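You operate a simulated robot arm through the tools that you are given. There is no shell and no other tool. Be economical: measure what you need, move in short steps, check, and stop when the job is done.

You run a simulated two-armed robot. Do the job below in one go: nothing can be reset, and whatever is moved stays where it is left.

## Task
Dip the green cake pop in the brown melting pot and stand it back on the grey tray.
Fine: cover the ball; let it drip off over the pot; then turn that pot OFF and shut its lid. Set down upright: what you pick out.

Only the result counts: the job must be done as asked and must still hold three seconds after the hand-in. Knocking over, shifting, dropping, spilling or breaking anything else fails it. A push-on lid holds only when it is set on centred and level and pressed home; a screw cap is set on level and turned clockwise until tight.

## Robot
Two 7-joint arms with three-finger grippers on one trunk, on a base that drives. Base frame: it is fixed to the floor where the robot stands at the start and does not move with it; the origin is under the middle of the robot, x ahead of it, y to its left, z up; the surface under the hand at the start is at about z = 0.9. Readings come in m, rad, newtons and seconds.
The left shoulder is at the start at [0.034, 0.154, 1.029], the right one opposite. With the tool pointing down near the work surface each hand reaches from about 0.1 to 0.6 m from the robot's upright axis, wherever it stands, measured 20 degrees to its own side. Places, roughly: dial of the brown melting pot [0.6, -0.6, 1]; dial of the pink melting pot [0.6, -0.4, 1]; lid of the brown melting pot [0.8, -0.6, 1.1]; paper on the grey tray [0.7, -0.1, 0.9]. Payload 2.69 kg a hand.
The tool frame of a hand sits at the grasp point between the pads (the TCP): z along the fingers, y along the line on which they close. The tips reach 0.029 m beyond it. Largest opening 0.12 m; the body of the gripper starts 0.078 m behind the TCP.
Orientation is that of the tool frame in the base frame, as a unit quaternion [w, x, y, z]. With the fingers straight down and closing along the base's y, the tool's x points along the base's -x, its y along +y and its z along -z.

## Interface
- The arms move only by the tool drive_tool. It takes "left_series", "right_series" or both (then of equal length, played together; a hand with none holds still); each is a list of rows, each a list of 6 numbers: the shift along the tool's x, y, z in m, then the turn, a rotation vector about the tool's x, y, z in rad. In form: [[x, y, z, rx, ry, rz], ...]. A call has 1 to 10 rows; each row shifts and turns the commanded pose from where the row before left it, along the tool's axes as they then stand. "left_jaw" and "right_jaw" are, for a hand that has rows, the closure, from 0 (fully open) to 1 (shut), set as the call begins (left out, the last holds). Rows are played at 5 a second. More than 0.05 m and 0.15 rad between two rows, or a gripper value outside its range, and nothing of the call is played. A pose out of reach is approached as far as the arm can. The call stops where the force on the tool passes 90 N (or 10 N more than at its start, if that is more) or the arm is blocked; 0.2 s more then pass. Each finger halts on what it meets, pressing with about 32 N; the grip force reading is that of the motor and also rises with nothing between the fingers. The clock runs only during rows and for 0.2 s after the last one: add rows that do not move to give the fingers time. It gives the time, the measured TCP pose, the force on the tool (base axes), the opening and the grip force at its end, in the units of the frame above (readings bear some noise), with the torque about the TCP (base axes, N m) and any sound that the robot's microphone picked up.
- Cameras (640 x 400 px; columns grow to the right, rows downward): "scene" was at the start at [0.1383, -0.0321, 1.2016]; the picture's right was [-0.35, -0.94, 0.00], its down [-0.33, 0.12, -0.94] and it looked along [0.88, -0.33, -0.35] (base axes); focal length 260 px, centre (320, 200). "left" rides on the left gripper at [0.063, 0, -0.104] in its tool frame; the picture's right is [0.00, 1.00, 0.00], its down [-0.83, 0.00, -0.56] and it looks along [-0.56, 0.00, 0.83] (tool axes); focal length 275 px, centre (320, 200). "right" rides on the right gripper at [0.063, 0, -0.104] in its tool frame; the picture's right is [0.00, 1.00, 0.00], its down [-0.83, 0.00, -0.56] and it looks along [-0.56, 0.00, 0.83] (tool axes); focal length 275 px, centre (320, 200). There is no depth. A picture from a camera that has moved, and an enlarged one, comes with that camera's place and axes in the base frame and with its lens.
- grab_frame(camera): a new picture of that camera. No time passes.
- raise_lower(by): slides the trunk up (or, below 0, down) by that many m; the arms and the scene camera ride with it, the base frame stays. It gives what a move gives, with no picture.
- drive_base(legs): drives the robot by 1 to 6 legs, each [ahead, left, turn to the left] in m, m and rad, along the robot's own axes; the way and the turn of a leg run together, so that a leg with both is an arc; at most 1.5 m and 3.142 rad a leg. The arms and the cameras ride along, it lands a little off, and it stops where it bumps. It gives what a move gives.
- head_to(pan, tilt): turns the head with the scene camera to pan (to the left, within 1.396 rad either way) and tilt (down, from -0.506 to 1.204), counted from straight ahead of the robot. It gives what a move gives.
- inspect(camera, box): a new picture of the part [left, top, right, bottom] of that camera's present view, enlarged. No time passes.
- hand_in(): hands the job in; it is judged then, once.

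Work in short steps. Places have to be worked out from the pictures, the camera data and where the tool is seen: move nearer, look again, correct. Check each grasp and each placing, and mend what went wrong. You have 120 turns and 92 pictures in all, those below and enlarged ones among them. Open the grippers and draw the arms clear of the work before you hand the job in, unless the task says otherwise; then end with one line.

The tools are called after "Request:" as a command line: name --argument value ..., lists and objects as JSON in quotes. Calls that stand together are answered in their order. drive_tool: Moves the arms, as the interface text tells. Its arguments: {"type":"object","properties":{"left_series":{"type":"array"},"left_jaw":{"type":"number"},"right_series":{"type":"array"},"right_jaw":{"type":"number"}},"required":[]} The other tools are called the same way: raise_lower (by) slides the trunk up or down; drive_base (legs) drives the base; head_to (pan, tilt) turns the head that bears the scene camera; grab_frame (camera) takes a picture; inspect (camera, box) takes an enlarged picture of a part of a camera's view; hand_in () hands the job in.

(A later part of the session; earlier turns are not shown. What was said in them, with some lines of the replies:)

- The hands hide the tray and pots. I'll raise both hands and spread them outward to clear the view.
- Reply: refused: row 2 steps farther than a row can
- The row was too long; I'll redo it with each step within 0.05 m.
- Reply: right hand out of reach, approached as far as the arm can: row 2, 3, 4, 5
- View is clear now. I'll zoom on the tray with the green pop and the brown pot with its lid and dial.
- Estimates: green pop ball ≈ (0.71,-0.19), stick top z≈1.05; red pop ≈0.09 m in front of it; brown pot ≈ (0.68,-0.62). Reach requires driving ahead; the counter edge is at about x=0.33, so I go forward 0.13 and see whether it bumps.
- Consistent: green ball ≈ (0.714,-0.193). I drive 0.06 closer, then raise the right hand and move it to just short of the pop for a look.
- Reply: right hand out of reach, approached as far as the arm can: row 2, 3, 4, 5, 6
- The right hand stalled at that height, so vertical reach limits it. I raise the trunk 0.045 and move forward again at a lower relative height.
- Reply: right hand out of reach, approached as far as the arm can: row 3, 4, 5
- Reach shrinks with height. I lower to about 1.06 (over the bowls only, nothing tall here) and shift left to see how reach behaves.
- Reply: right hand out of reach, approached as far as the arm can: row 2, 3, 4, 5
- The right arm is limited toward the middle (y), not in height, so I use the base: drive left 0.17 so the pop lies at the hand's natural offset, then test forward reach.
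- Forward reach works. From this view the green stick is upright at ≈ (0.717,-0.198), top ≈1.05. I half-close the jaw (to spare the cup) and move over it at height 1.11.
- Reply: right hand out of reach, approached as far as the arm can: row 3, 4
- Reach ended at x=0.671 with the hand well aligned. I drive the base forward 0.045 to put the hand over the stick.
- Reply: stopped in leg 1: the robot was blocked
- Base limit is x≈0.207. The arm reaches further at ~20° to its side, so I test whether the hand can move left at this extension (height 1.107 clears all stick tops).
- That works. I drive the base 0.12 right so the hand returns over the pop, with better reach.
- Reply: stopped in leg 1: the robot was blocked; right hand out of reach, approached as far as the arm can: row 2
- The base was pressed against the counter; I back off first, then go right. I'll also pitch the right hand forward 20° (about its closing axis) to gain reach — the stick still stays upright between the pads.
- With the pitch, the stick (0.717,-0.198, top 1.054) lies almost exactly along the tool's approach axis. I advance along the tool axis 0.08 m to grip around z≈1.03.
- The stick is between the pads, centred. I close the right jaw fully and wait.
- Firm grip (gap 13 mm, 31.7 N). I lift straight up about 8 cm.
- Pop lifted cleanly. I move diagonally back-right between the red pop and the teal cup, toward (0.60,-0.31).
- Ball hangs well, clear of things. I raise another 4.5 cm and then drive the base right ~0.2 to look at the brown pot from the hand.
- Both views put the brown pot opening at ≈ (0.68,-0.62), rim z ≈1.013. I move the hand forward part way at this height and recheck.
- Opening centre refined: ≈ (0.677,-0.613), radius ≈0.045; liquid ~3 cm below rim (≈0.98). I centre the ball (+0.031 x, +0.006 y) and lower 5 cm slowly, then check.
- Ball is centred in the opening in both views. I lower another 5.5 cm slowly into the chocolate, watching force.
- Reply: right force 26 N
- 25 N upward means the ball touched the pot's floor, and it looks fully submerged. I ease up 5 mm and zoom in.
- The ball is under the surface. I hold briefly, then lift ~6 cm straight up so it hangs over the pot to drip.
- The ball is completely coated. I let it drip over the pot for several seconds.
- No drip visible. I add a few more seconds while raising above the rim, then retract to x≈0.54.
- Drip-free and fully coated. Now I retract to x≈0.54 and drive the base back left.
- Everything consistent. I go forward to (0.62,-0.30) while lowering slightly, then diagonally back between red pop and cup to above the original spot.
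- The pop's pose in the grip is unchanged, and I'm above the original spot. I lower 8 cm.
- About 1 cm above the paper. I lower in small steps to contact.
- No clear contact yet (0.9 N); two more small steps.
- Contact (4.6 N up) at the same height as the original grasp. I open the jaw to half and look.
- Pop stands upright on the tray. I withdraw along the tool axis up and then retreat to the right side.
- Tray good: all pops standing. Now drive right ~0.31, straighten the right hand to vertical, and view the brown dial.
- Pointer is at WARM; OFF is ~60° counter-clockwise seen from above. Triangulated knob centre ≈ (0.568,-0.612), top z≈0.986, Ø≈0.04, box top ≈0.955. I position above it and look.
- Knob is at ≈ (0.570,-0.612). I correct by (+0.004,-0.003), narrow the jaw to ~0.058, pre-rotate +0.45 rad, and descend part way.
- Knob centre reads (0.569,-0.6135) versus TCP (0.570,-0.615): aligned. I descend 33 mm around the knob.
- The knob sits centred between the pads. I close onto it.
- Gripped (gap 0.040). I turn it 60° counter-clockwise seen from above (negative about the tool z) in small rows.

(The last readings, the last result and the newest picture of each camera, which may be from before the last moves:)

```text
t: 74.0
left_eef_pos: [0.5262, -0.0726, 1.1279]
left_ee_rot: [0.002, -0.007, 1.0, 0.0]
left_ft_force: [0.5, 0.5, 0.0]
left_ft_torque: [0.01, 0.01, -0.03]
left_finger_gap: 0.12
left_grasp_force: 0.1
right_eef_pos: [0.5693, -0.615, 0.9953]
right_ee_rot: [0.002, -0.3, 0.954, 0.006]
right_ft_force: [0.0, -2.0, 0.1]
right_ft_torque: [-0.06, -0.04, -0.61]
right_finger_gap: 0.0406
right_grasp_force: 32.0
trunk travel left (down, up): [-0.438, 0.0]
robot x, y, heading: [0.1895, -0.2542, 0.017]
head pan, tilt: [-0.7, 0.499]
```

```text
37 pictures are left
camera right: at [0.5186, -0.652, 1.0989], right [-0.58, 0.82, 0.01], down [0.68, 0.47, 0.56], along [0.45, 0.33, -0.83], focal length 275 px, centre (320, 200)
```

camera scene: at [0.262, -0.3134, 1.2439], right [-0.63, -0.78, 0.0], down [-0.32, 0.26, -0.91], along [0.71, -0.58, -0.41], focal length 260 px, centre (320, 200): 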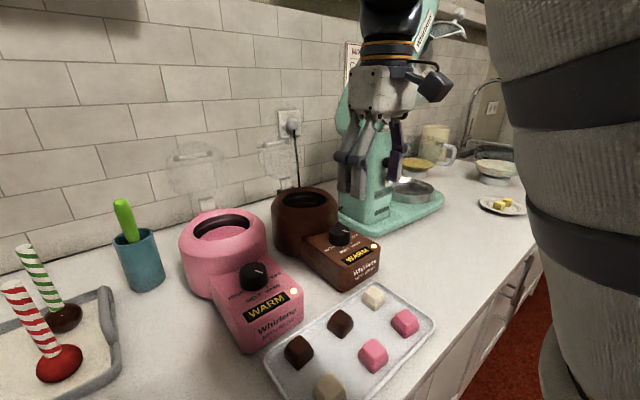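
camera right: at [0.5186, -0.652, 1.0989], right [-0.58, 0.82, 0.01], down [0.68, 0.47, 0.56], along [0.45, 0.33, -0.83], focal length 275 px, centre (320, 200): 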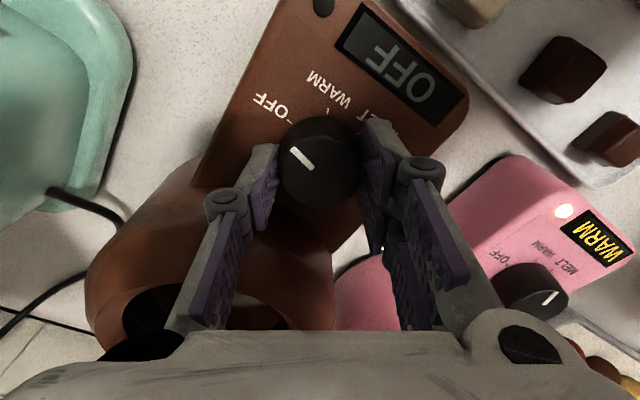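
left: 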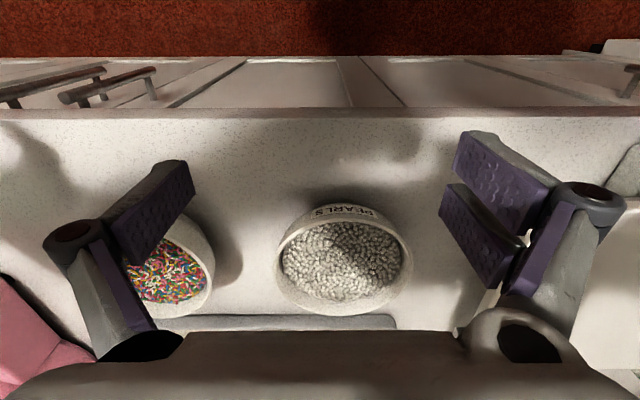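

Display reads OFF. I release slightly and lift straight up, then check it stays.

Request:
drive_tool --right_series '[[0, 0, 0, 0, 0, 0], [0, 0, 0, 0, 0, 0], [0, 0, -0.02, 0, 0, 0], [0, 0, -0.03, 0, 0, 0], [0, 0, -0.03, 0, 0, 0], [0, 0, 0, 0, 0, 0.13], [0, 0, 0, 0, 0, 0.13], [0, 0, 0, 0, 0, 0.13], [0, 0, 0, 0, 0, 0.13], [0, 0, 0, 0, 0, 0.08]]' --right_jaw 0.56

Request:
grab_frame --camera "right"

Request:
grab_frame --camera "scene"

```text
t: 76.2
left_eef_pos: [0.5256, -0.0726, 1.1266]
left_ee_rot: [0.0, -0.007, 1.0, 0.0]
left_ft_force: [-0.4, 0.3, 0.2]
left_ft_torque: [-0.02, -0.02, 0.01]
left_finger_gap: 0.1199
left_grasp_force: 0.0
right_eef_pos: [0.5698, -0.6149, 1.073]
right_ee_rot: [-0.001, -0.003, 1.0, 0.006]
right_ft_force: [0.6, 0.8, -0.3]
right_ft_torque: [0.02, -0.02, 0.01]
right_finger_gap: 0.0529
right_grasp_force: 0.0
trunk travel left (down, up): [-0.438, 0.0]
robot x, y, heading: [0.1863, -0.2571, 0.016]
head pan, tilt: [-0.7, 0.499]
```

```text
36 pictures are left
camera right: at [0.5081, -0.6176, 1.1787], right [-0.01, 1.0, 0.01], down [0.83, 0.0, 0.55], along [0.55, 0.02, -0.83], focal length 275 px, centre (320, 200)
```

right: 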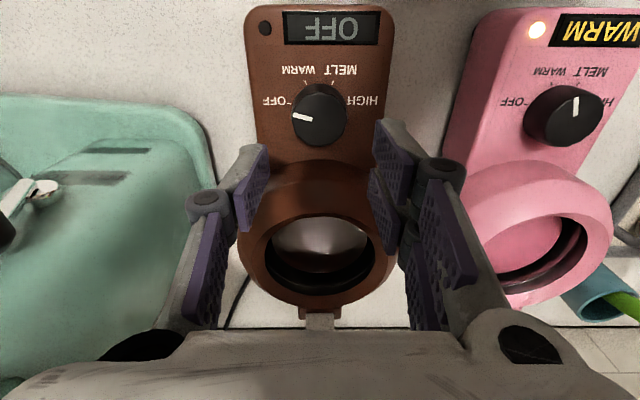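

```text
35 pictures are left
camera scene: at [0.2607, -0.3126, 1.2374], right [-0.63, -0.77, 0.0], down [-0.37, 0.3, -0.88], along [0.68, -0.56, -0.48], focal length 260 px, centre (320, 200)
```

scene: 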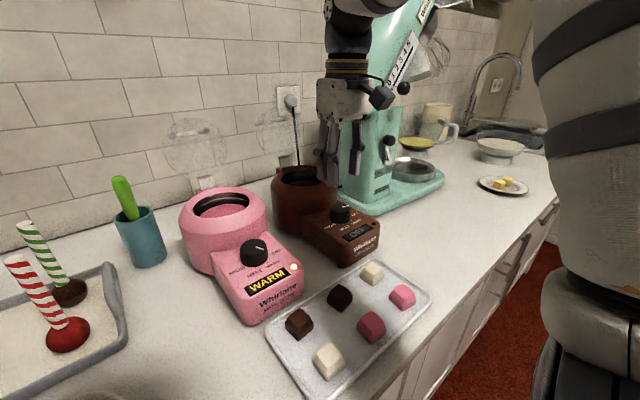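

OFF confirmed and it holds. Next the lid: I pull the hand back and study the lid's geometry from two views.

Request:
drive_tool --right_series '[[0.03, 0, -0.02, 0, 0, 0], [0.03, 0, -0.02, 0, 0, 0], [0.03, 0, -0.01, 0, -0.12, 0], [0, 0, 0, 0, -0.14, 0], [0, 0, 0, 0, -0.14, 0], [0, 0, 0, 0, -0.14, 0], [0, 0, 0, 0, -0.14, 0], [0, 0, 0, 0, -0.1, 0], [0, 0, 0, 0, 0, 0]]' --right_jaw 1.0

Request:
grab_frame --camera "right"

Request:
inspect --camera "scene" --box '[220, 80, 380, 240]'

```text
t: 78.2
left_eef_pos: [0.526, -0.0719, 1.1266]
left_ee_rot: [0.001, -0.008, 1.0, -0.001]
left_ft_force: [0.1, 0.6, -1.0]
left_ft_torque: [0.0, 0.04, 0.01]
left_finger_gap: 0.1201
left_grasp_force: 0.0
right_eef_pos: [0.4864, -0.6388, 1.1222]
right_ee_rot: [0.38, -0.002, 0.925, 0.009]
right_ft_force: [0.3, 0.5, -0.2]
right_ft_torque: [0.01, -0.01, 0.04]
right_finger_gap: 0.0
right_grasp_force: 28.6
right hand out of reach, approached as far as the arm can: row 5, 6, 7
trunk travel left (down, up): [-0.438, 0.0]
robot x, y, heading: [0.1889, -0.2576, 0.013]
head pan, tilt: [-0.7, 0.499]
```

```text
34 pictures are left
camera right: at [0.3695, -0.6406, 1.1523], right [-0.01, 1.0, 0.01], down [0.2, -0.01, 0.98], along [0.98, 0.02, -0.2], focal length 275 px, centre (320, 200)
```

right: 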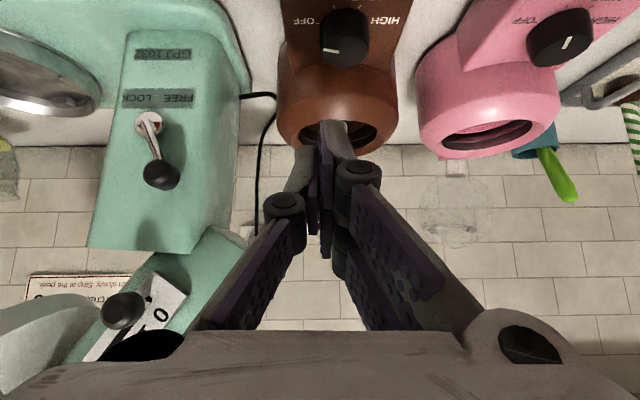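

```text
2.50 times, centred on (300, 160) of scene
camera zoom: at [0.2612, -0.3133, 1.2758], right [-0.64, -0.77, 0.0], down [-0.07, 0.05, -1.0], along [0.77, -0.63, -0.08], focal length 650 px, centre (370, 300)
```

zoom: 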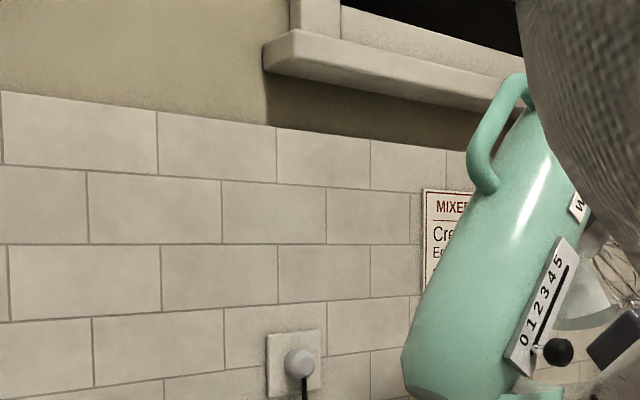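

The head camera had swung; from the wrist views the lids lean back ~20°: bar at ≈x 0.81, z 1.11, disc top ≈ (0.81, z 1.14), hinge near (0.76, 1.02). Plan: reach over the lid's top with the pitched closed fingers, hook behind and pull forward. First move forward/up/left a bit and re-aim the head.

Request:
drive_tool --right_series '[[-0.0301, 0.02, 0.0122, 0, 0, 0], [-0.0301, 0.02, 0.0122, 0, 0, 0], [-0.0301, 0.02, 0.0122, 0, 0, 0], [-0.0301, 0.02, 0.0122, 0, 0, 0], [0, 0.02, 0, 0, 0, 0], [0, 0, 0, 0, 0, 0]]'

Request:
head_to --pan -0.7 --tilt 0.45

Request:
grab_frame --camera "scene"

Request:
grab_frame --camera "right"

```text
t: 79.6
left_eef_pos: [0.5262, -0.0714, 1.1265]
left_ee_rot: [0.001, -0.007, 1.0, 0.0]
left_ft_force: [-0.2, 0.5, 0.3]
left_ft_torque: [-0.01, 0.02, 0.01]
left_finger_gap: 0.1199
left_grasp_force: 0.0
right_eef_pos: [0.627, -0.5754, 1.1694]
right_ee_rot: [0.377, -0.002, 0.926, 0.008]
right_ft_force: [-0.1, -0.5, 0.0]
right_ft_torque: [-0.01, 0.05, 0.0]
right_finger_gap: 0.0002
right_grasp_force: 28.6
right hand out of reach, approached as far as the arm can: row 1, 2, 3, 5
trunk travel left (down, up): [-0.438, 0.0]
robot x, y, heading: [0.1931, -0.2556, 0.008]
head pan, tilt: [-0.7, 0.499]
```

```text
t: 80.3
left_eef_pos: [0.5256, -0.0715, 1.1264]
left_ee_rot: [0.001, -0.007, 1.0, 0.0]
left_ft_force: [0.0, 0.0, 0.1]
left_ft_torque: [-0.01, -0.01, -0.01]
left_finger_gap: 0.1199
left_grasp_force: 0.1
right_eef_pos: [0.6277, -0.5759, 1.1679]
right_ee_rot: [0.377, -0.002, 0.926, 0.009]
right_ft_force: [-0.4, -0.4, 0.2]
right_ft_torque: [-0.01, 0.03, 0.03]
right_finger_gap: 0.0
right_grasp_force: 28.3
trunk travel left (down, up): [-0.438, 0.0]
robot x, y, heading: [0.1875, -0.2557, 0.013]
head pan, tilt: [-0.7, 0.45]
```

```text
32 pictures are left
camera scene: at [0.2567, -0.3208, 1.2605], right [-0.7, -0.71, 0.0], down [-0.17, 0.17, -0.97], along [0.69, -0.68, -0.25], focal length 260 px, centre (320, 200)
```

scene: 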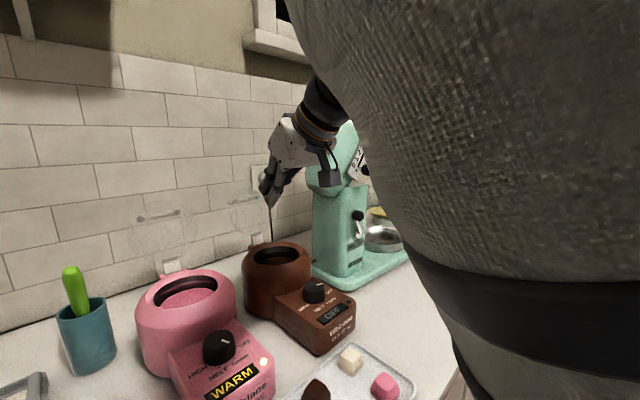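

```text
31 pictures are left
camera right: at [0.5099, -0.5775, 1.1994], right [-0.01, 1.0, 0.01], down [0.21, -0.01, 0.98], along [0.98, 0.02, -0.21], focal length 275 px, centre (320, 200)
```

right: 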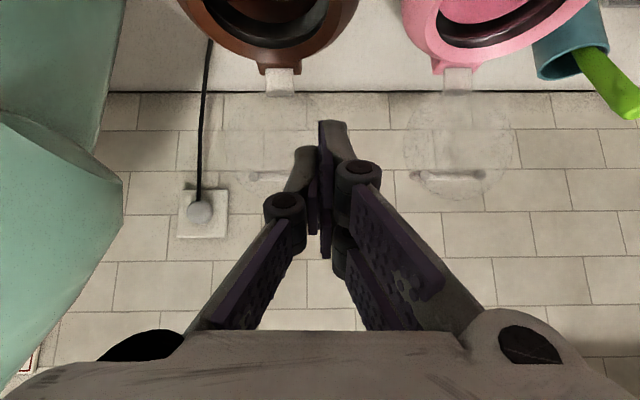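

Lids confirmed: disc Ø≈0.11, top z≈1.137 at x≈0.80, brown lid at y≈-0.61. I advance to x≈0.71 at z≈1.19, and shift the hand left so I can then slide the base right for reach.

Request:
drive_tool --right_series '[[-0.0284, 0, 0.0139, 0, 0, 0], [-0.0284, 0, 0.0139, 0, 0, 0], [-0.0284, 0, 0.0139, 0, 0, 0], [0, 0.025, 0, 0, 0, 0], [0, 0.025, 0, 0, 0, 0], [0, 0, 0, 0, 0, 0]]'

Request:
drive_base --legs '[[0, -0.07, 0]]'

```text
t: 81.7
left_eef_pos: [0.5258, -0.0718, 1.1275]
left_ee_rot: [0.002, -0.007, 1.0, -0.001]
left_ft_force: [-0.5, 0.0, 0.4]
left_ft_torque: [0.02, 0.03, 0.01]
left_finger_gap: 0.1199
left_grasp_force: 0.0
right_eef_pos: [0.7179, -0.5268, 1.1995]
right_ee_rot: [0.378, -0.002, 0.926, 0.007]
right_ft_force: [0.8, -0.8, 0.5]
right_ft_torque: [-0.02, 0.04, 0.01]
right_finger_gap: 0.0001
right_grasp_force: 28.5
trunk travel left (down, up): [-0.438, 0.0]
robot x, y, heading: [0.1952, -0.2579, 0.014]
head pan, tilt: [-0.7, 0.45]
```

```text
t: 82.9
left_eef_pos: [0.5273, -0.1433, 1.1273]
left_ee_rot: [0.001, -0.006, 1.0, -0.001]
left_ft_force: [0.6, -0.5, -1.2]
left_ft_torque: [-0.01, -0.02, 0.0]
left_finger_gap: 0.1197
left_grasp_force: 0.0
right_eef_pos: [0.7195, -0.5966, 1.1979]
right_ee_rot: [0.379, -0.001, 0.926, 0.007]
right_ft_force: [0.0, -0.3, 0.5]
right_ft_torque: [0.04, -0.01, 0.05]
right_finger_gap: 0.0001
right_grasp_force: 28.7
trunk travel left (down, up): [-0.438, 0.0]
robot x, y, heading: [0.1914, -0.3264, 0.019]
head pan, tilt: [-0.7, 0.45]
```

Hand is at (0.72,-0.597,1.198), tips ~1.17, above the lid top. I advance forward 0.12 over the lid.

Request:
drive_tool --right_series '[[-0.0213, 0, 0.0211, 0, 0, 0], [-0.0213, 0, 0.0211, 0, 0, 0], [-0.0213, 0, 0.0211, 0, 0, 0], [-0.0213, 0, 0.0211, 0, 0, 0], [0, 0, 0, 0, 0, 0]]'

Request:
grab_frame --camera "right"

Request:
grab_frame --camera "scene"

```text
t: 84.1
left_eef_pos: [0.5256, -0.142, 1.1278]
left_ee_rot: [0.001, -0.007, 1.0, -0.001]
left_ft_force: [-0.5, -0.5, 0.3]
left_ft_torque: [0.01, -0.05, 0.01]
left_finger_gap: 0.12
left_grasp_force: 0.2
right_eef_pos: [0.833, -0.5963, 1.1949]
right_ee_rot: [0.378, -0.001, 0.926, 0.008]
right_ft_force: [0.5, 0.1, 0.7]
right_ft_torque: [0.0, -0.02, -0.02]
right_finger_gap: 0.0001
right_grasp_force: 28.8
right hand out of reach, approached as far as the arm can: row 4
trunk travel left (down, up): [-0.438, 0.0]
robot x, y, heading: [0.1935, -0.3209, 0.017]
head pan, tilt: [-0.7, 0.45]
```

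```text
30 pictures are left
camera right: at [0.7165, -0.5977, 1.2254], right [-0.01, 1.0, 0.01], down [0.2, -0.01, 0.98], along [0.98, 0.01, -0.2], focal length 275 px, centre (320, 200)
```

right: 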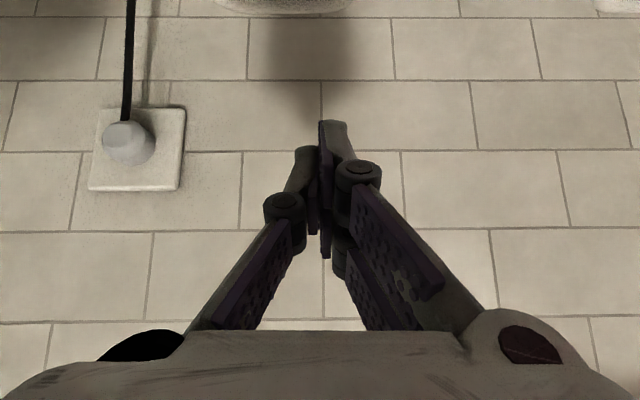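

```text
29 pictures are left
camera scene: at [0.2614, -0.383, 1.242], right [-0.63, -0.77, 0.0], down [-0.34, 0.28, -0.9], along [0.7, -0.57, -0.43], focal length 260 px, centre (320, 200)
```

scene: 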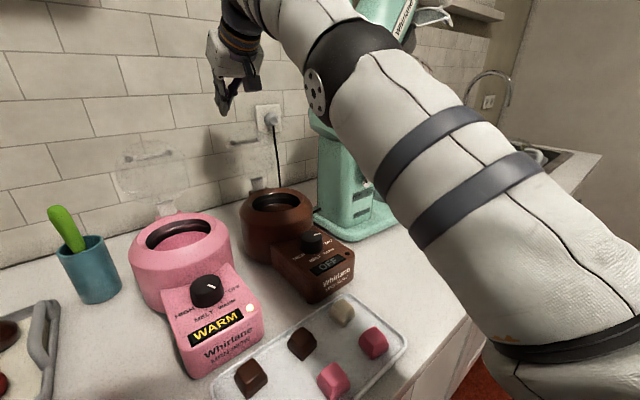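

The lid's top edge lies at x≈0.80 below and in front of my fingertips (tips ≈0.853). I lower 6 cm so the fingers are behind it.

Request:
drive_tool --right_series '[[0.0141, 0, 0.0142, 0, 0, 0], [0.0141, 0, 0.0142, 0, 0, 0], [0.0141, 0, 0.0142, 0, 0, 0], [0, 0, 0, 0, 0, 0]]'

Request:
inspect --camera "scene" --box '[160, 60, 360, 260]'

```text
t: 85.1
left_eef_pos: [0.5266, -0.1419, 1.126]
left_ee_rot: [0.002, -0.007, 1.0, -0.001]
left_ft_force: [0.6, 0.0, 0.9]
left_ft_torque: [-0.01, 0.0, -0.02]
left_finger_gap: 0.1199
left_grasp_force: 0.0
right_eef_pos: [0.8369, -0.5946, 1.1351]
right_ee_rot: [0.378, -0.002, 0.926, 0.006]
right_ft_force: [0.7, -0.1, 0.3]
right_ft_torque: [-0.01, 0.0, -0.02]
right_finger_gap: 0.0
right_grasp_force: 28.7
trunk travel left (down, up): [-0.438, 0.0]
robot x, y, heading: [0.1915, -0.3272, 0.013]
head pan, tilt: [-0.7, 0.45]
```

```text
2.00 times, centred on (260, 160) of scene
camera zoom: at [0.2623, -0.3832, 1.2419], right [-0.63, -0.77, 0.0], down [-0.34, 0.28, -0.9], along [0.7, -0.57, -0.44], focal length 520 px, centre (440, 280)
```

zoom: 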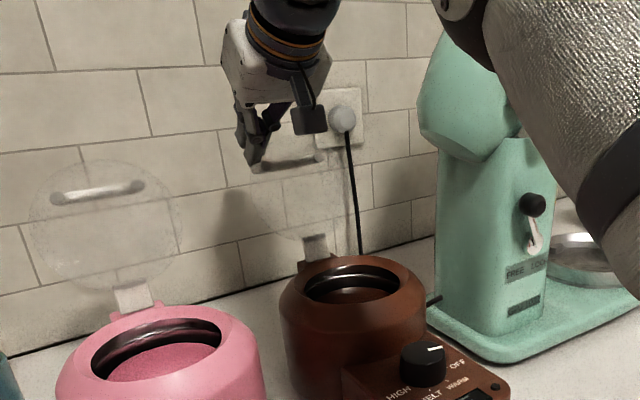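

Fingers are behind the lid's top, within the handle's span. I pull back slowly 5 cm.

Request:
drive_tool --right_series '[[0.0107, 0, -0.0105, 0, 0, 0], [0.0107, 0, -0.0105, 0, 0, 0], [0.0107, 0, -0.0105, 0, 0, 0], [0.0071, 0, -0.007, 0, 0, 0], [0, 0, 0, 0, 0, 0]]'

Request:
inspect --camera "scene" --box '[160, 60, 360, 260]'

```text
t: 86.3
left_eef_pos: [0.526, -0.143, 1.1272]
left_ee_rot: [0.0, -0.007, 1.0, -0.001]
left_ft_force: [0.1, -0.8, 0.0]
left_ft_torque: [-0.01, -0.02, 0.01]
left_finger_gap: 0.1201
left_grasp_force: 0.1
right_eef_pos: [0.7799, -0.5955, 1.1353]
right_ee_rot: [0.378, -0.002, 0.926, 0.007]
right_ft_force: [-0.3, -0.2, -0.5]
right_ft_torque: [0.0, 0.03, -0.01]
right_finger_gap: 0.0
right_grasp_force: 28.4
trunk travel left (down, up): [-0.438, 0.0]
robot x, y, heading: [0.1888, -0.3253, 0.016]
head pan, tilt: [-0.7, 0.45]
```

```text
2.00 times, centred on (260, 160) of scene
camera zoom: at [0.2618, -0.3831, 1.2418], right [-0.63, -0.77, 0.0], down [-0.34, 0.28, -0.9], along [0.7, -0.57, -0.43], focal length 520 px, centre (440, 280)
```

zoom: 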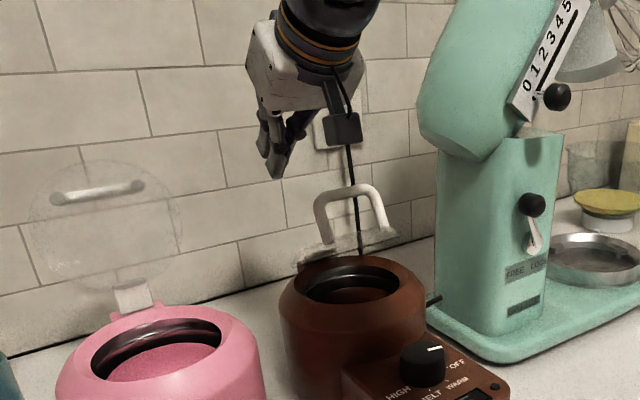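

The lid tipped forward and seems to be swinging down. I let time pass and look.

Request:
drive_tool --right_series '[[0, 0, 0, 0, 0, 0], [0, 0, 0, 0, 0, 0], [0, 0, 0, 0, 0, 0], [0, 0, 0, 0, 0, 0], [0, 0, 0, 0, 0, 0]]'

Request:
inspect --camera "scene" --box '[160, 60, 360, 260]'

```text
t: 87.5
left_eef_pos: [0.5274, -0.1416, 1.126]
left_ee_rot: [0.001, -0.008, 1.0, -0.001]
left_ft_force: [0.1, -0.4, 1.4]
left_ft_torque: [0.01, -0.03, 0.04]
left_finger_gap: 0.1197
left_grasp_force: 0.0
right_eef_pos: [0.7799, -0.5953, 1.1354]
right_ee_rot: [0.379, -0.002, 0.925, 0.008]
right_ft_force: [0.7, 0.6, 0.8]
right_ft_torque: [0.0, 0.0, -0.01]
right_finger_gap: 0.0
right_grasp_force: 28.3
trunk travel left (down, up): [-0.438, 0.0]
robot x, y, heading: [0.1907, -0.3255, 0.014]
head pan, tilt: [-0.7, 0.45]
```

```text
2.00 times, centred on (260, 160) of scene
camera zoom: at [0.2624, -0.3832, 1.2418], right [-0.63, -0.77, 0.0], down [-0.34, 0.28, -0.9], along [0.7, -0.57, -0.44], focal length 520 px, centre (440, 280)
```

zoom: 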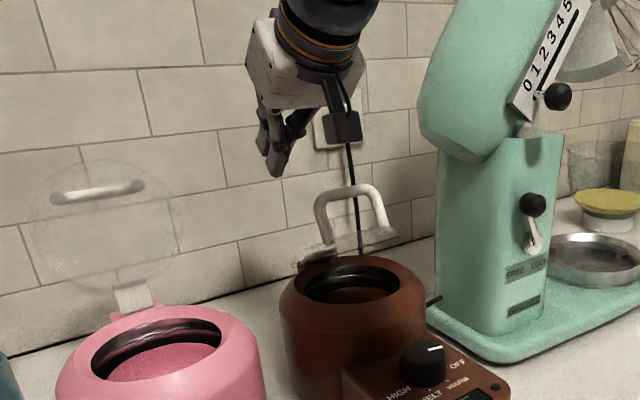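

The lid is now static and appears edge-on: handle arch up, lid part-way closed (~20° open) held by hinge friction. I back the hand up and away, reduce the pitch, and view from above.

Request:
drive_tool --right_series '[[-0.0211, 0, -0.0213, 0, 0, 0], [-0.0211, 0, -0.0213, 0, 0, 0], [0.0213, 0, -0.0211, 0, 0, 0], [0.0213, 0, -0.0211, 0, 0, 0], [0.0213, 0, -0.0211, 0, 0, 0], [0.0213, 0, -0.0211, 0, 0, 0], [0.0213, 0, -0.0211, 0, 0.1, 0], [0.02, 0, -0.01, 0, 0.12, 0], [0.02, 0, 0, 0, 0.12, 0], [0, 0, 0, 0, 0, 0]]'

Request:
grab_frame --camera "right"

Request:
inspect --camera "scene" --box '[160, 60, 360, 260]'

```text
t: 89.7
left_eef_pos: [0.527, -0.1428, 1.1272]
left_ee_rot: [0.001, -0.007, 1.0, 0.0]
left_ft_force: [0.4, -0.1, 0.0]
left_ft_torque: [-0.02, 0.01, -0.02]
left_finger_gap: 0.1202
left_grasp_force: 0.2
right_eef_pos: [0.6053, -0.6087, 1.1813]
right_ee_rot: [0.216, -0.003, 0.976, 0.006]
right_ft_force: [0.4, 1.0, 0.5]
right_ft_torque: [0.01, 0.01, 0.0]
right_finger_gap: 0.0
right_grasp_force: 28.7
right hand out of reach, approached as far as the arm can: row 4, 6, 7
trunk travel left (down, up): [-0.438, 0.0]
robot x, y, heading: [0.1885, -0.3248, 0.014]
head pan, tilt: [-0.7, 0.45]
```

```text
25 pictures are left
camera right: at [0.5041, -0.6094, 1.2502], right [-0.01, 1.0, 0.01], down [0.52, 0.0, 0.85], along [0.85, 0.02, -0.52], focal length 275 px, centre (320, 200)
```

right: 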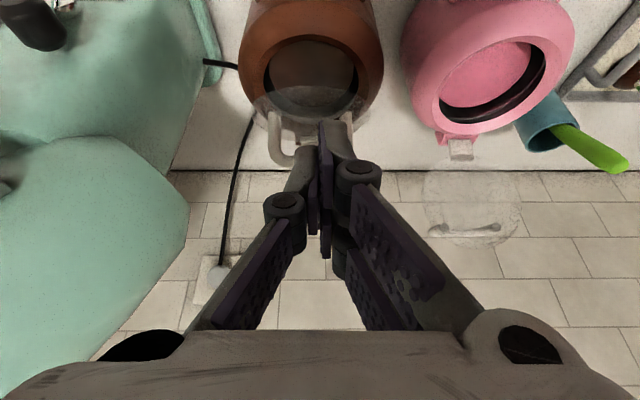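

```text
2.00 times, centred on (260, 160) of scene
camera zoom: at [0.2596, -0.3886, 1.2555], right [-0.68, -0.73, 0.0], down [-0.22, 0.2, -0.95], along [0.7, -0.65, -0.3], focal length 520 px, centre (440, 280)
```

zoom: 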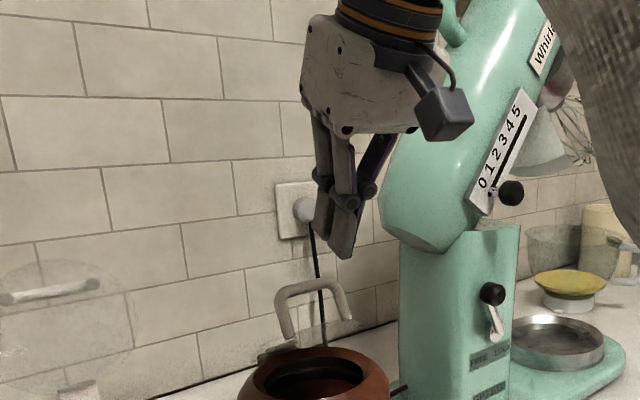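

Request:
inspect --camera "right" --box '[220, 0, 400, 180]'

```text
2.22 times, centred on (310, 90) of right
camera zoom: at [0.5041, -0.6094, 1.2502], right [-0.01, 1.0, 0.01], down [0.52, 0.0, 0.85], along [0.85, 0.02, -0.52], focal length 612 px, centre (342, 444)
```

zoom: 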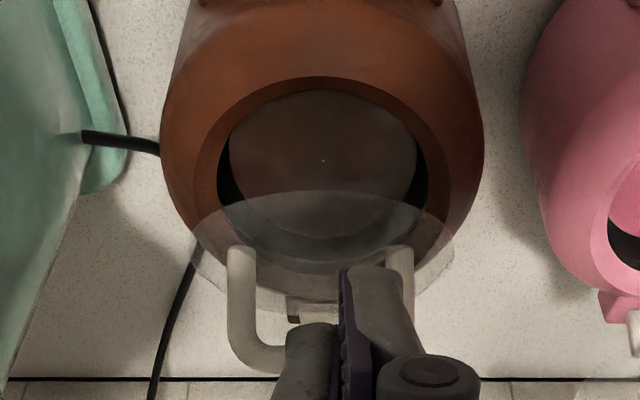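

Lid disc: rear/hinge ≈ (0.75, z 1.018), front edge ≈ (0.643, z 1.06), about 21° open. I move the closed fingertips above the glass in front of the handle, then press down gently.

Request:
drive_tool --right_series '[[0, -0.003, 0.03, 0, 0, 0], [-0.002, 0, 0.03, 0, 0, 0], [0, 0, 0.022, 0, 0, 0], [0.0042, 0, 0.0091, 0, 0, 0], [0.0042, 0, 0.0091, 0, 0, 0], [0.0042, 0, 0.0091, 0, 0, 0], [0, 0, 0, 0, 0, 0]]'

Request:
grab_frame --camera "right"

Request:
grab_frame --camera "scene"

```text
t: 91.3
left_eef_pos: [0.5237, -0.1424, 1.1281]
left_ee_rot: [0.003, -0.006, 1.0, -0.001]
left_ft_force: [-0.5, 0.7, 0.3]
left_ft_torque: [0.0, 0.04, 0.04]
left_finger_gap: 0.1198
left_grasp_force: 0.1
right_eef_pos: [0.6401, -0.6087, 1.0788]
right_ee_rot: [0.217, -0.003, 0.976, 0.007]
right_ft_force: [-11.7, -1.2, 4.9]
right_ft_torque: [0.0, 0.09, -0.01]
right_finger_gap: 0.0
right_grasp_force: 28.7
trunk travel left (down, up): [-0.438, 0.0]
robot x, y, heading: [0.1859, -0.3271, 0.016]
head pan, tilt: [-0.7, 0.45]
```

```text
22 pictures are left
camera right: at [0.5392, -0.6107, 1.1475], right [-0.01, 1.0, 0.01], down [0.52, 0.0, 0.86], along [0.86, 0.02, -0.52], focal length 275 px, centre (320, 200)
```

right: 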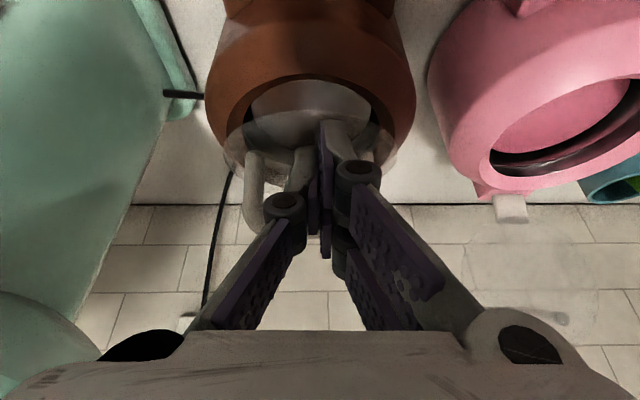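

```text
21 pictures are left
camera scene: at [0.2603, -0.3832, 1.242], right [-0.63, -0.77, 0.0], down [-0.34, 0.28, -0.9], along [0.7, -0.57, -0.43], focal length 260 px, centre (320, 200)
```

scene: 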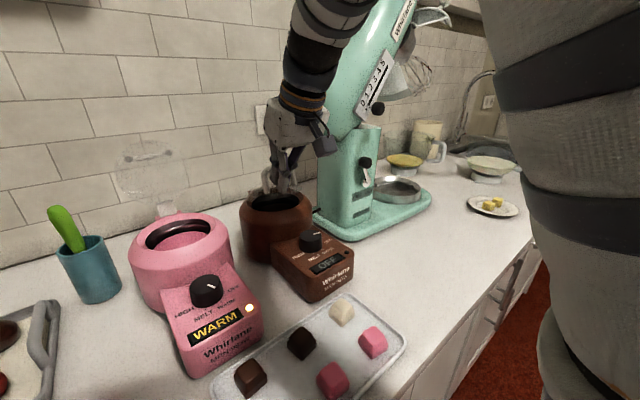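

Force is mostly -x (11.7 N), so the tips are pushing the edge rather than on top. I zoom both cameras to see the contact.

Request:
inspect --camera "right" --box '[200, 40, 440, 240]'

Request:
inspect --camera "scene" --box '[220, 130, 340, 230]'

```text
2.00 times, centred on (320, 140) of right
camera zoom: at [0.5392, -0.6107, 1.1475], right [-0.01, 1.0, 0.01], down [0.52, 0.0, 0.86], along [0.86, 0.02, -0.52], focal length 551 px, centre (320, 320)
```

zoom: 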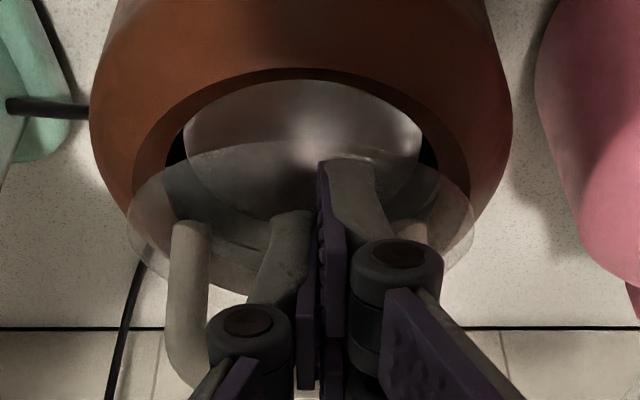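

```text
4.00 times, centred on (280, 180) of scene
camera zoom: at [0.2603, -0.3832, 1.242], right [-0.63, -0.77, 0.0], down [-0.34, 0.28, -0.9], along [0.7, -0.57, -0.43], focal length 1040 px, centre (480, 280)
```

zoom: 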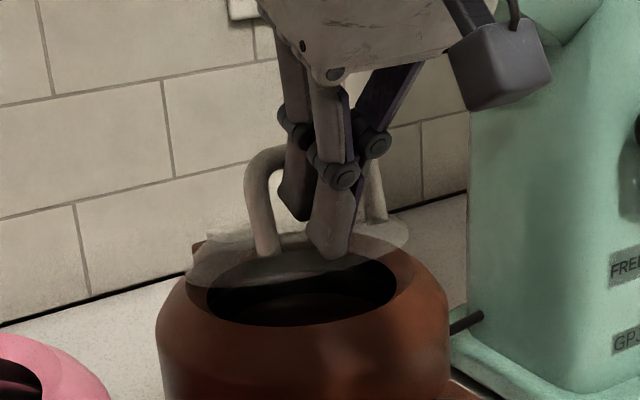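

The front faces of the fingers seem to be touching the handle bar. I shift back 15 mm so the tips press only on the glass near the front edge, then go down.

Request:
drive_tool --right_series '[[0.0136, 0, -0.0063, 0, 0, 0], [0, 0, 0, 0, 0, 0], [0.0034, 0, 0.0073, 0, 0, 0], [0.0034, 0, 0.0073, 0, 0, 0], [0, 0, 0, 0, 0, 0]]'

Request:
inspect --camera "scene" --box '[220, 130, 340, 230]'

```text
t: 92.5
left_eef_pos: [0.526, -0.142, 1.1271]
left_ee_rot: [0.001, -0.008, 1.0, -0.001]
left_ft_force: [-0.2, -0.1, -0.5]
left_ft_torque: [-0.02, -0.03, 0.02]
left_finger_gap: 0.1202
left_grasp_force: 0.1
right_eef_pos: [0.6267, -0.608, 1.0632]
right_ee_rot: [0.216, -0.003, 0.976, 0.007]
right_ft_force: [-0.1, 0.6, 1.2]
right_ft_torque: [0.0, 0.03, 0.03]
right_finger_gap: 0.0
right_grasp_force: 28.6
trunk travel left (down, up): [-0.438, 0.0]
robot x, y, heading: [0.19, -0.3242, 0.013]
head pan, tilt: [-0.7, 0.45]
```

```text
4.00 times, centred on (280, 180) of scene
camera zoom: at [0.2624, -0.3831, 1.2418], right [-0.63, -0.77, 0.0], down [-0.34, 0.28, -0.9], along [0.7, -0.57, -0.44], focal length 1040 px, centre (480, 280)
```

zoom: 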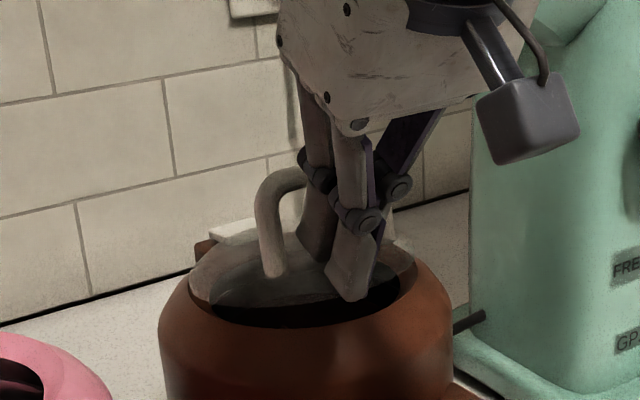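

Lid is lower, force small. I continue down in small steps.

Request:
drive_tool --right_series '[[0.0034, 0, 0.0073, 0, 0, 0], [0.0034, 0, 0.0073, 0, 0, 0], [0, 0, 0, 0, 0, 0]]'

Request:
inspect --camera "scene" --box '[220, 130, 340, 230]'

Request:
inspect --camera "right" --box '[200, 40, 440, 240]'

```text
t: 93.3
left_eef_pos: [0.5265, -0.1417, 1.1268]
left_ee_rot: [0.001, -0.007, 1.0, -0.001]
left_ft_force: [-0.5, 0.3, 0.4]
left_ft_torque: [-0.02, 0.01, 0.0]
left_finger_gap: 0.12
left_grasp_force: 0.0
right_eef_pos: [0.6258, -0.6072, 1.0477]
right_ee_rot: [0.217, -0.003, 0.976, 0.006]
right_ft_force: [-0.3, -0.2, 0.1]
right_ft_torque: [0.0, 0.02, -0.01]
right_finger_gap: 0.0001
right_grasp_force: 28.5
trunk travel left (down, up): [-0.438, 0.0]
robot x, y, heading: [0.1902, -0.3226, 0.018]
head pan, tilt: [-0.7, 0.45]
```

```text
4.00 times, centred on (280, 180) of scene
camera zoom: at [0.2624, -0.3832, 1.2418], right [-0.63, -0.77, 0.0], down [-0.34, 0.28, -0.9], along [0.7, -0.57, -0.44], focal length 1040 px, centre (480, 280)
```

zoom: 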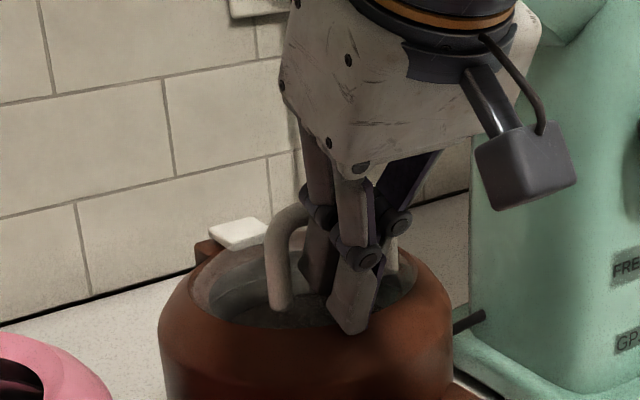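

```text
2.00 times, centred on (320, 140) of right
camera zoom: at [0.5267, -0.61, 1.1149], right [-0.01, 1.0, 0.01], down [0.52, 0.0, 0.86], along [0.86, 0.02, -0.52], focal length 551 px, centre (320, 320)
```

zoom: 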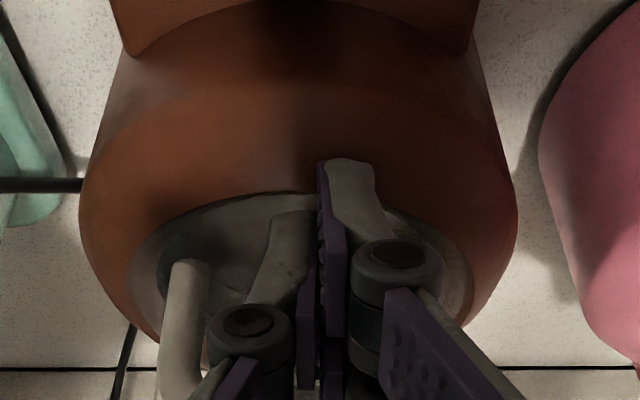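

The lid now looks almost flat in the opening. I press further in small steps until contact force appears.

Request:
drive_tool --right_series '[[0.0021, 0, 0.0045, 0, 0, 0], [0.0021, 0, 0.0045, 0, 0, 0], [0, 0, 0, 0, 0, 0]]'

```text
t: 94.1
left_eef_pos: [0.5238, -0.1409, 1.1302]
left_ee_rot: [0.004, -0.007, 1.0, -0.001]
left_ft_force: [-0.3, -0.5, 0.3]
left_ft_torque: [-0.01, 0.05, 0.02]
left_finger_gap: 0.1198
left_grasp_force: 0.1
right_eef_pos: [0.6261, -0.607, 1.0424]
right_ee_rot: [0.223, -0.003, 0.975, 0.006]
right_ft_force: [-4.9, -2.2, 36.7]
right_ft_torque: [-0.1, -0.62, -0.06]
right_finger_gap: 0.0061
right_grasp_force: 28.7
trunk travel left (down, up): [-0.438, 0.0]
robot x, y, heading: [0.1901, -0.3265, 0.014]
head pan, tilt: [-0.7, 0.45]
```

Firm stop at 37 N, at rim height. I lift away and look at the result.

Request:
drive_tool --right_series '[[-0.0021, 0, -0.0045, 0, 0, 0], [-0.0084, 0, -0.0182, 0, 0, 0], [0.005, 0, -0.03, 0, 0, 0], [0.02, 0, -0.02, 0, 0, 0], [0.02, 0, -0.02, 0, 0, 0], [0, 0, 0, 0, 0, 0]]'

Request:
inspect --camera "right" --box '[200, 0, 440, 200]'

Request:
inspect --camera "scene" --box '[220, 130, 340, 230]'

```text
t: 95.5
left_eef_pos: [0.5255, -0.1417, 1.1269]
left_ee_rot: [0.0, -0.007, 1.0, -0.001]
left_ft_force: [-0.2, 0.1, 0.8]
left_ft_torque: [0.0, -0.02, -0.02]
left_finger_gap: 0.1199
left_grasp_force: 0.1
right_eef_pos: [0.5799, -0.6318, 1.0998]
right_ee_rot: [0.215, -0.002, 0.977, 0.011]
right_ft_force: [0.2, 0.2, 0.1]
right_ft_torque: [-0.01, 0.05, -0.01]
right_finger_gap: 0.0
right_grasp_force: 28.7
right hand out of reach, approached as far as the arm can: row 4, 5
trunk travel left (down, up): [-0.438, 0.0]
robot x, y, heading: [0.1918, -0.3268, 0.014]
head pan, tilt: [-0.7, 0.45]
```

```text
2.00 times, centred on (320, 100) of right
camera zoom: at [0.4789, -0.6345, 1.1687], right [-0.01, 1.0, 0.02], down [0.52, -0.01, 0.85], along [0.85, 0.02, -0.52], focal length 551 px, centre (320, 400)
```

zoom: 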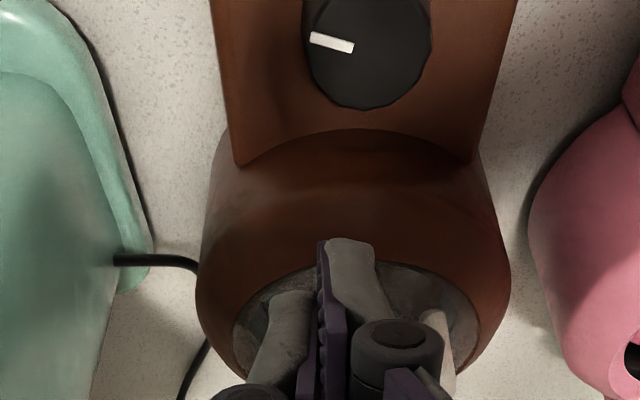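

```text
4.00 times, centred on (280, 180) of scene
camera zoom: at [0.2615, -0.387, 1.2588], right [-0.66, -0.75, 0.0], down [-0.2, 0.17, -0.96], along [0.72, -0.64, -0.26], focal length 1040 px, centre (480, 280)
```

zoom: 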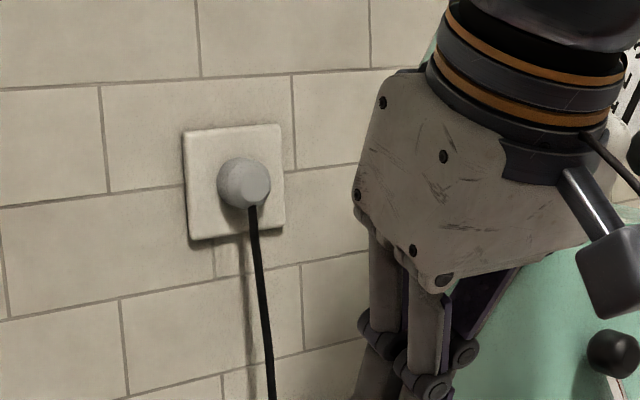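

The lid seems seated in the opening. I raise the hand, drive back a bit, and look with the whole scene camera.

Request:
drive_tool --right_series '[[0, 0, -0.03, 0, 0, 0], [0, 0, -0.01, 0, 0.12, 0], [0, 0, 0, 0, 0.12, 0], [0, 0, 0, 0, 0.12, 0], [0, 0, 0, 0, 0, 0]]'

Request:
drive_base --legs '[[-0.15, 0, 0]]'

Request:
head_to --pan -0.55 --tilt 0.45

Request:
grab_frame --camera "scene"

Request:
grab_frame --camera "right"

```text
t: 96.7
left_eef_pos: [0.527, -0.1426, 1.1281]
left_ee_rot: [0.002, -0.008, 1.0, -0.001]
left_ft_force: [-0.2, 0.8, -1.5]
left_ft_torque: [0.02, 0.01, -0.01]
left_finger_gap: 0.1197
left_grasp_force: 0.0
right_eef_pos: [0.5693, -0.6392, 1.1401]
right_ee_rot: [0.038, -0.004, 0.999, 0.006]
right_ft_force: [-0.2, 0.5, 0.6]
right_ft_torque: [0.01, -0.05, 0.0]
right_finger_gap: 0.0
right_grasp_force: 28.5
right hand out of reach, approached as far as the arm can: row 1
trunk travel left (down, up): [-0.438, 0.0]
robot x, y, heading: [0.1899, -0.3257, 0.015]
head pan, tilt: [-0.7, 0.45]
```

```text
t: 98.0
left_eef_pos: [0.3793, -0.1458, 1.1263]
left_ee_rot: [0.001, -0.005, 1.0, -0.001]
left_ft_force: [0.5, -0.6, 0.7]
left_ft_torque: [0.02, -0.04, 0.01]
left_finger_gap: 0.1203
left_grasp_force: 0.0
right_eef_pos: [0.4198, -0.641, 1.1389]
right_ee_rot: [0.038, -0.004, 0.999, 0.006]
right_ft_force: [-0.6, -0.4, 0.3]
right_ft_torque: [0.01, -0.02, -0.01]
right_finger_gap: 0.0
right_grasp_force: 28.6
trunk travel left (down, up): [-0.438, 0.0]
robot x, y, heading: [0.0381, -0.3247, 0.012]
head pan, tilt: [-0.7, 0.45]
```

```text
t: 98.8
left_eef_pos: [0.3809, -0.1451, 1.1278]
left_ee_rot: [0.001, -0.005, 1.0, -0.001]
left_ft_force: [0.1, 0.0, 0.7]
left_ft_torque: [0.03, 0.01, 0.0]
left_finger_gap: 0.12
left_grasp_force: 0.0
right_eef_pos: [0.421, -0.6422, 1.1393]
right_ee_rot: [0.039, -0.003, 0.999, 0.007]
right_ft_force: [-0.2, -0.1, -0.3]
right_ft_torque: [0.01, -0.02, -0.02]
right_finger_gap: 0.0
right_grasp_force: 28.5
trunk travel left (down, up): [-0.438, 0.0]
robot x, y, heading: [0.0453, -0.3299, 0.009]
head pan, tilt: [-0.55, 0.45]
```

```text
13 pictures are left
camera scene: at [0.1227, -0.3741, 1.2418], right [-0.51, -0.86, 0.0], down [-0.37, 0.22, -0.9], along [0.77, -0.46, -0.44], focal length 260 px, centre (320, 200)
```

scene: 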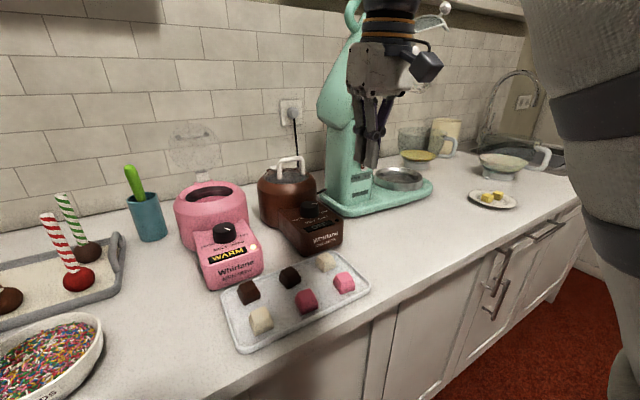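

```text
12 pictures are left
camera right: at [0.3506, -0.6437, 1.2386], right [-0.01, 1.0, 0.01], down [0.79, 0.0, 0.62], along [0.62, 0.02, -0.79], focal length 275 px, centre (320, 200)
```

right: 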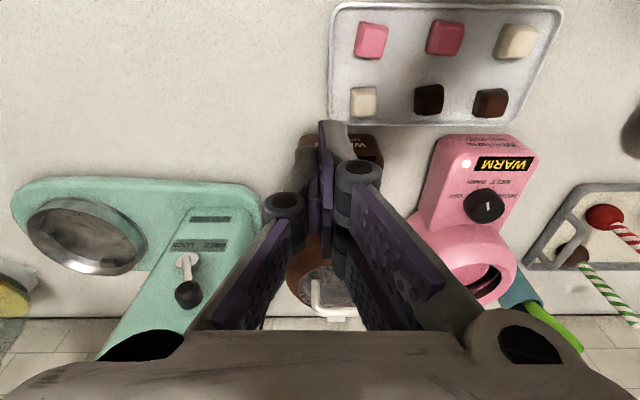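

Request:
inspect --camera "scene" --box '[240, 140, 360, 260]'

Request:
inspect --camera "scene" --box '[0, 160, 160, 320]'

```text
3.33 times, centred on (300, 200) of scene
camera zoom: at [0.1227, -0.3741, 1.2418], right [-0.51, -0.86, 0.0], down [-0.37, 0.22, -0.9], along [0.77, -0.46, -0.44], focal length 867 px, centre (387, 200)
```

zoom: 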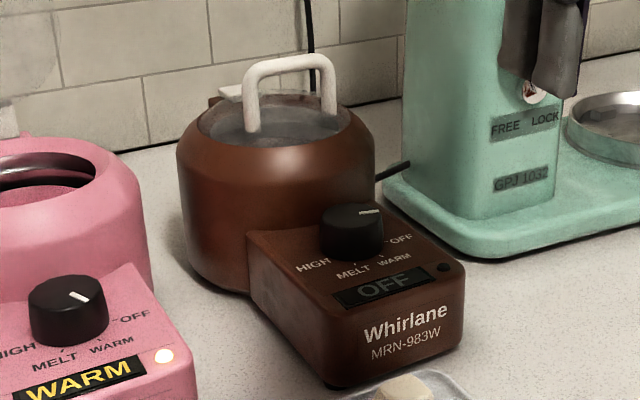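

```text
2.50 times, centred on (80, 240) of scene
camera zoom: at [0.1227, -0.3741, 1.2418], right [-0.51, -0.86, 0.0], down [-0.37, 0.22, -0.9], along [0.77, -0.46, -0.44], focal length 650 px, centre (920, 100)
```

zoom: 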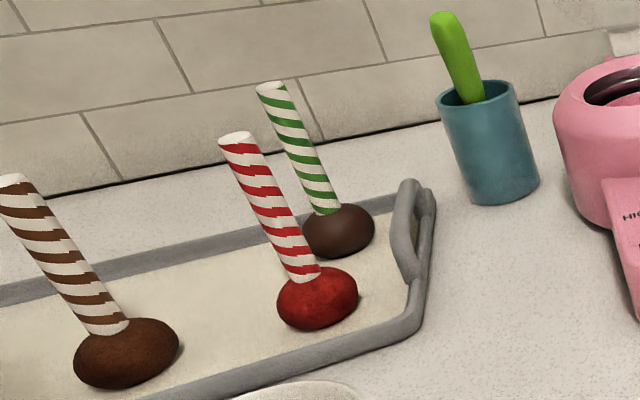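

OFF shows, pop stands upright. One closer look at the lid's seating.

Request:
inspect --camera "scene" --box '[268, 150, 316, 190]'

```text
10.00 times, centred on (292, 170) of scene
camera zoom: at [0.1227, -0.3741, 1.2418], right [-0.51, -0.86, 0.0], down [-0.37, 0.22, -0.9], along [0.77, -0.46, -0.44], focal length 2600 px, centre (600, 500)
```

zoom: 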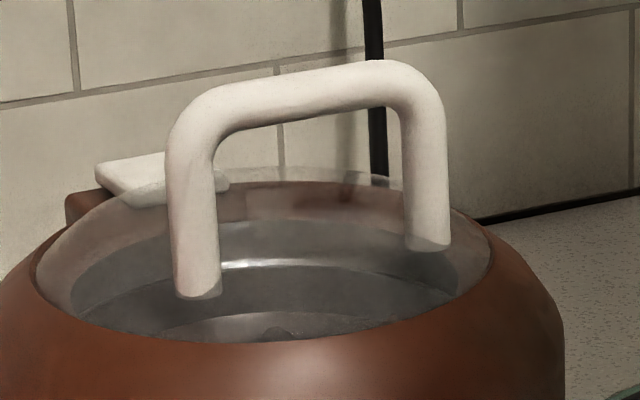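

The lid lies flush on the rim with the handle upright. I open the right gripper and draw both hands clear.

Request:
drive_base --legs '[[-0.15, 0, 0]]'

Request:
drive_tool --right_series '[[0, 0, 0, 0, 0, 0], [0, 0, 0, 0, 0, 0], [0, 0, 0, 0, 0, 0], [0, 0, 0, 0, 0, 0]]' --right_jaw 0.0

Request:
grab_frame --camera "scene"

```text
t: 100.1
left_eef_pos: [0.2328, -0.1477, 1.1267]
left_ee_rot: [0.001, -0.004, 1.0, -0.001]
left_ft_force: [-1.8, 0.3, -0.2]
left_ft_torque: [0.02, -0.01, -0.03]
left_finger_gap: 0.1203
left_grasp_force: 0.1
right_eef_pos: [0.2704, -0.6434, 1.1376]
right_ee_rot: [0.039, -0.001, 0.999, 0.007]
right_ft_force: [-0.7, 0.0, 0.3]
right_ft_torque: [-0.01, 0.0, 0.06]
right_finger_gap: 0.0
right_grasp_force: 28.5
trunk travel left (down, up): [-0.438, 0.0]
robot x, y, heading: [-0.1088, -0.3255, 0.006]
head pan, tilt: [-0.55, 0.45]
```

```text
t: 101.1
left_eef_pos: [0.2326, -0.1483, 1.1267]
left_ee_rot: [0.001, -0.004, 1.0, 0.0]
left_ft_force: [0.1, 0.7, -0.3]
left_ft_torque: [-0.01, -0.03, -0.01]
left_finger_gap: 0.1201
left_grasp_force: 0.0
right_eef_pos: [0.2696, -0.6436, 1.1392]
right_ee_rot: [0.039, 0.0, 0.999, 0.006]
right_ft_force: [0.2, 0.7, 0.4]
right_ft_torque: [0.01, 0.01, -0.02]
right_finger_gap: 0.1201
right_grasp_force: 0.0
trunk travel left (down, up): [-0.438, 0.0]
robot x, y, heading: [-0.1087, -0.3306, 0.002]
head pan, tilt: [-0.55, 0.45]
```

```text
8 pictures are left
camera scene: at [-0.0269, -0.3756, 1.2418], right [-0.52, -0.86, 0.0], down [-0.37, 0.23, -0.9], along [0.77, -0.47, -0.44], focal length 260 px, centre (320, 200)
```

scene: 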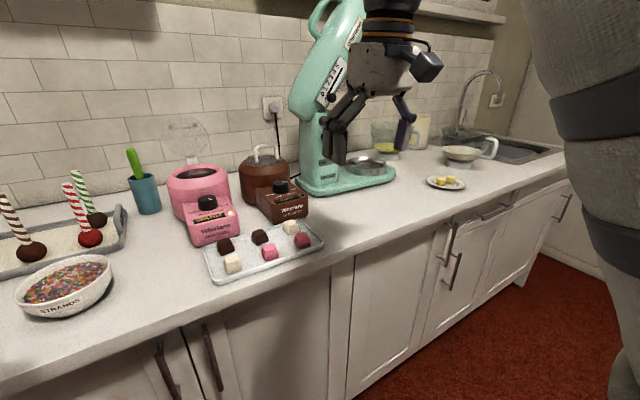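

Everything is in place and the hands are clear with open grippers; I hand in.

Request:
hand_in

```text
The job is handed in.
```

The green cake pop is fully coated from the brown pot and stands upright on the grey tray after dripping off over the pot. That pot now reads OFF and its lid is down flush on the rim.
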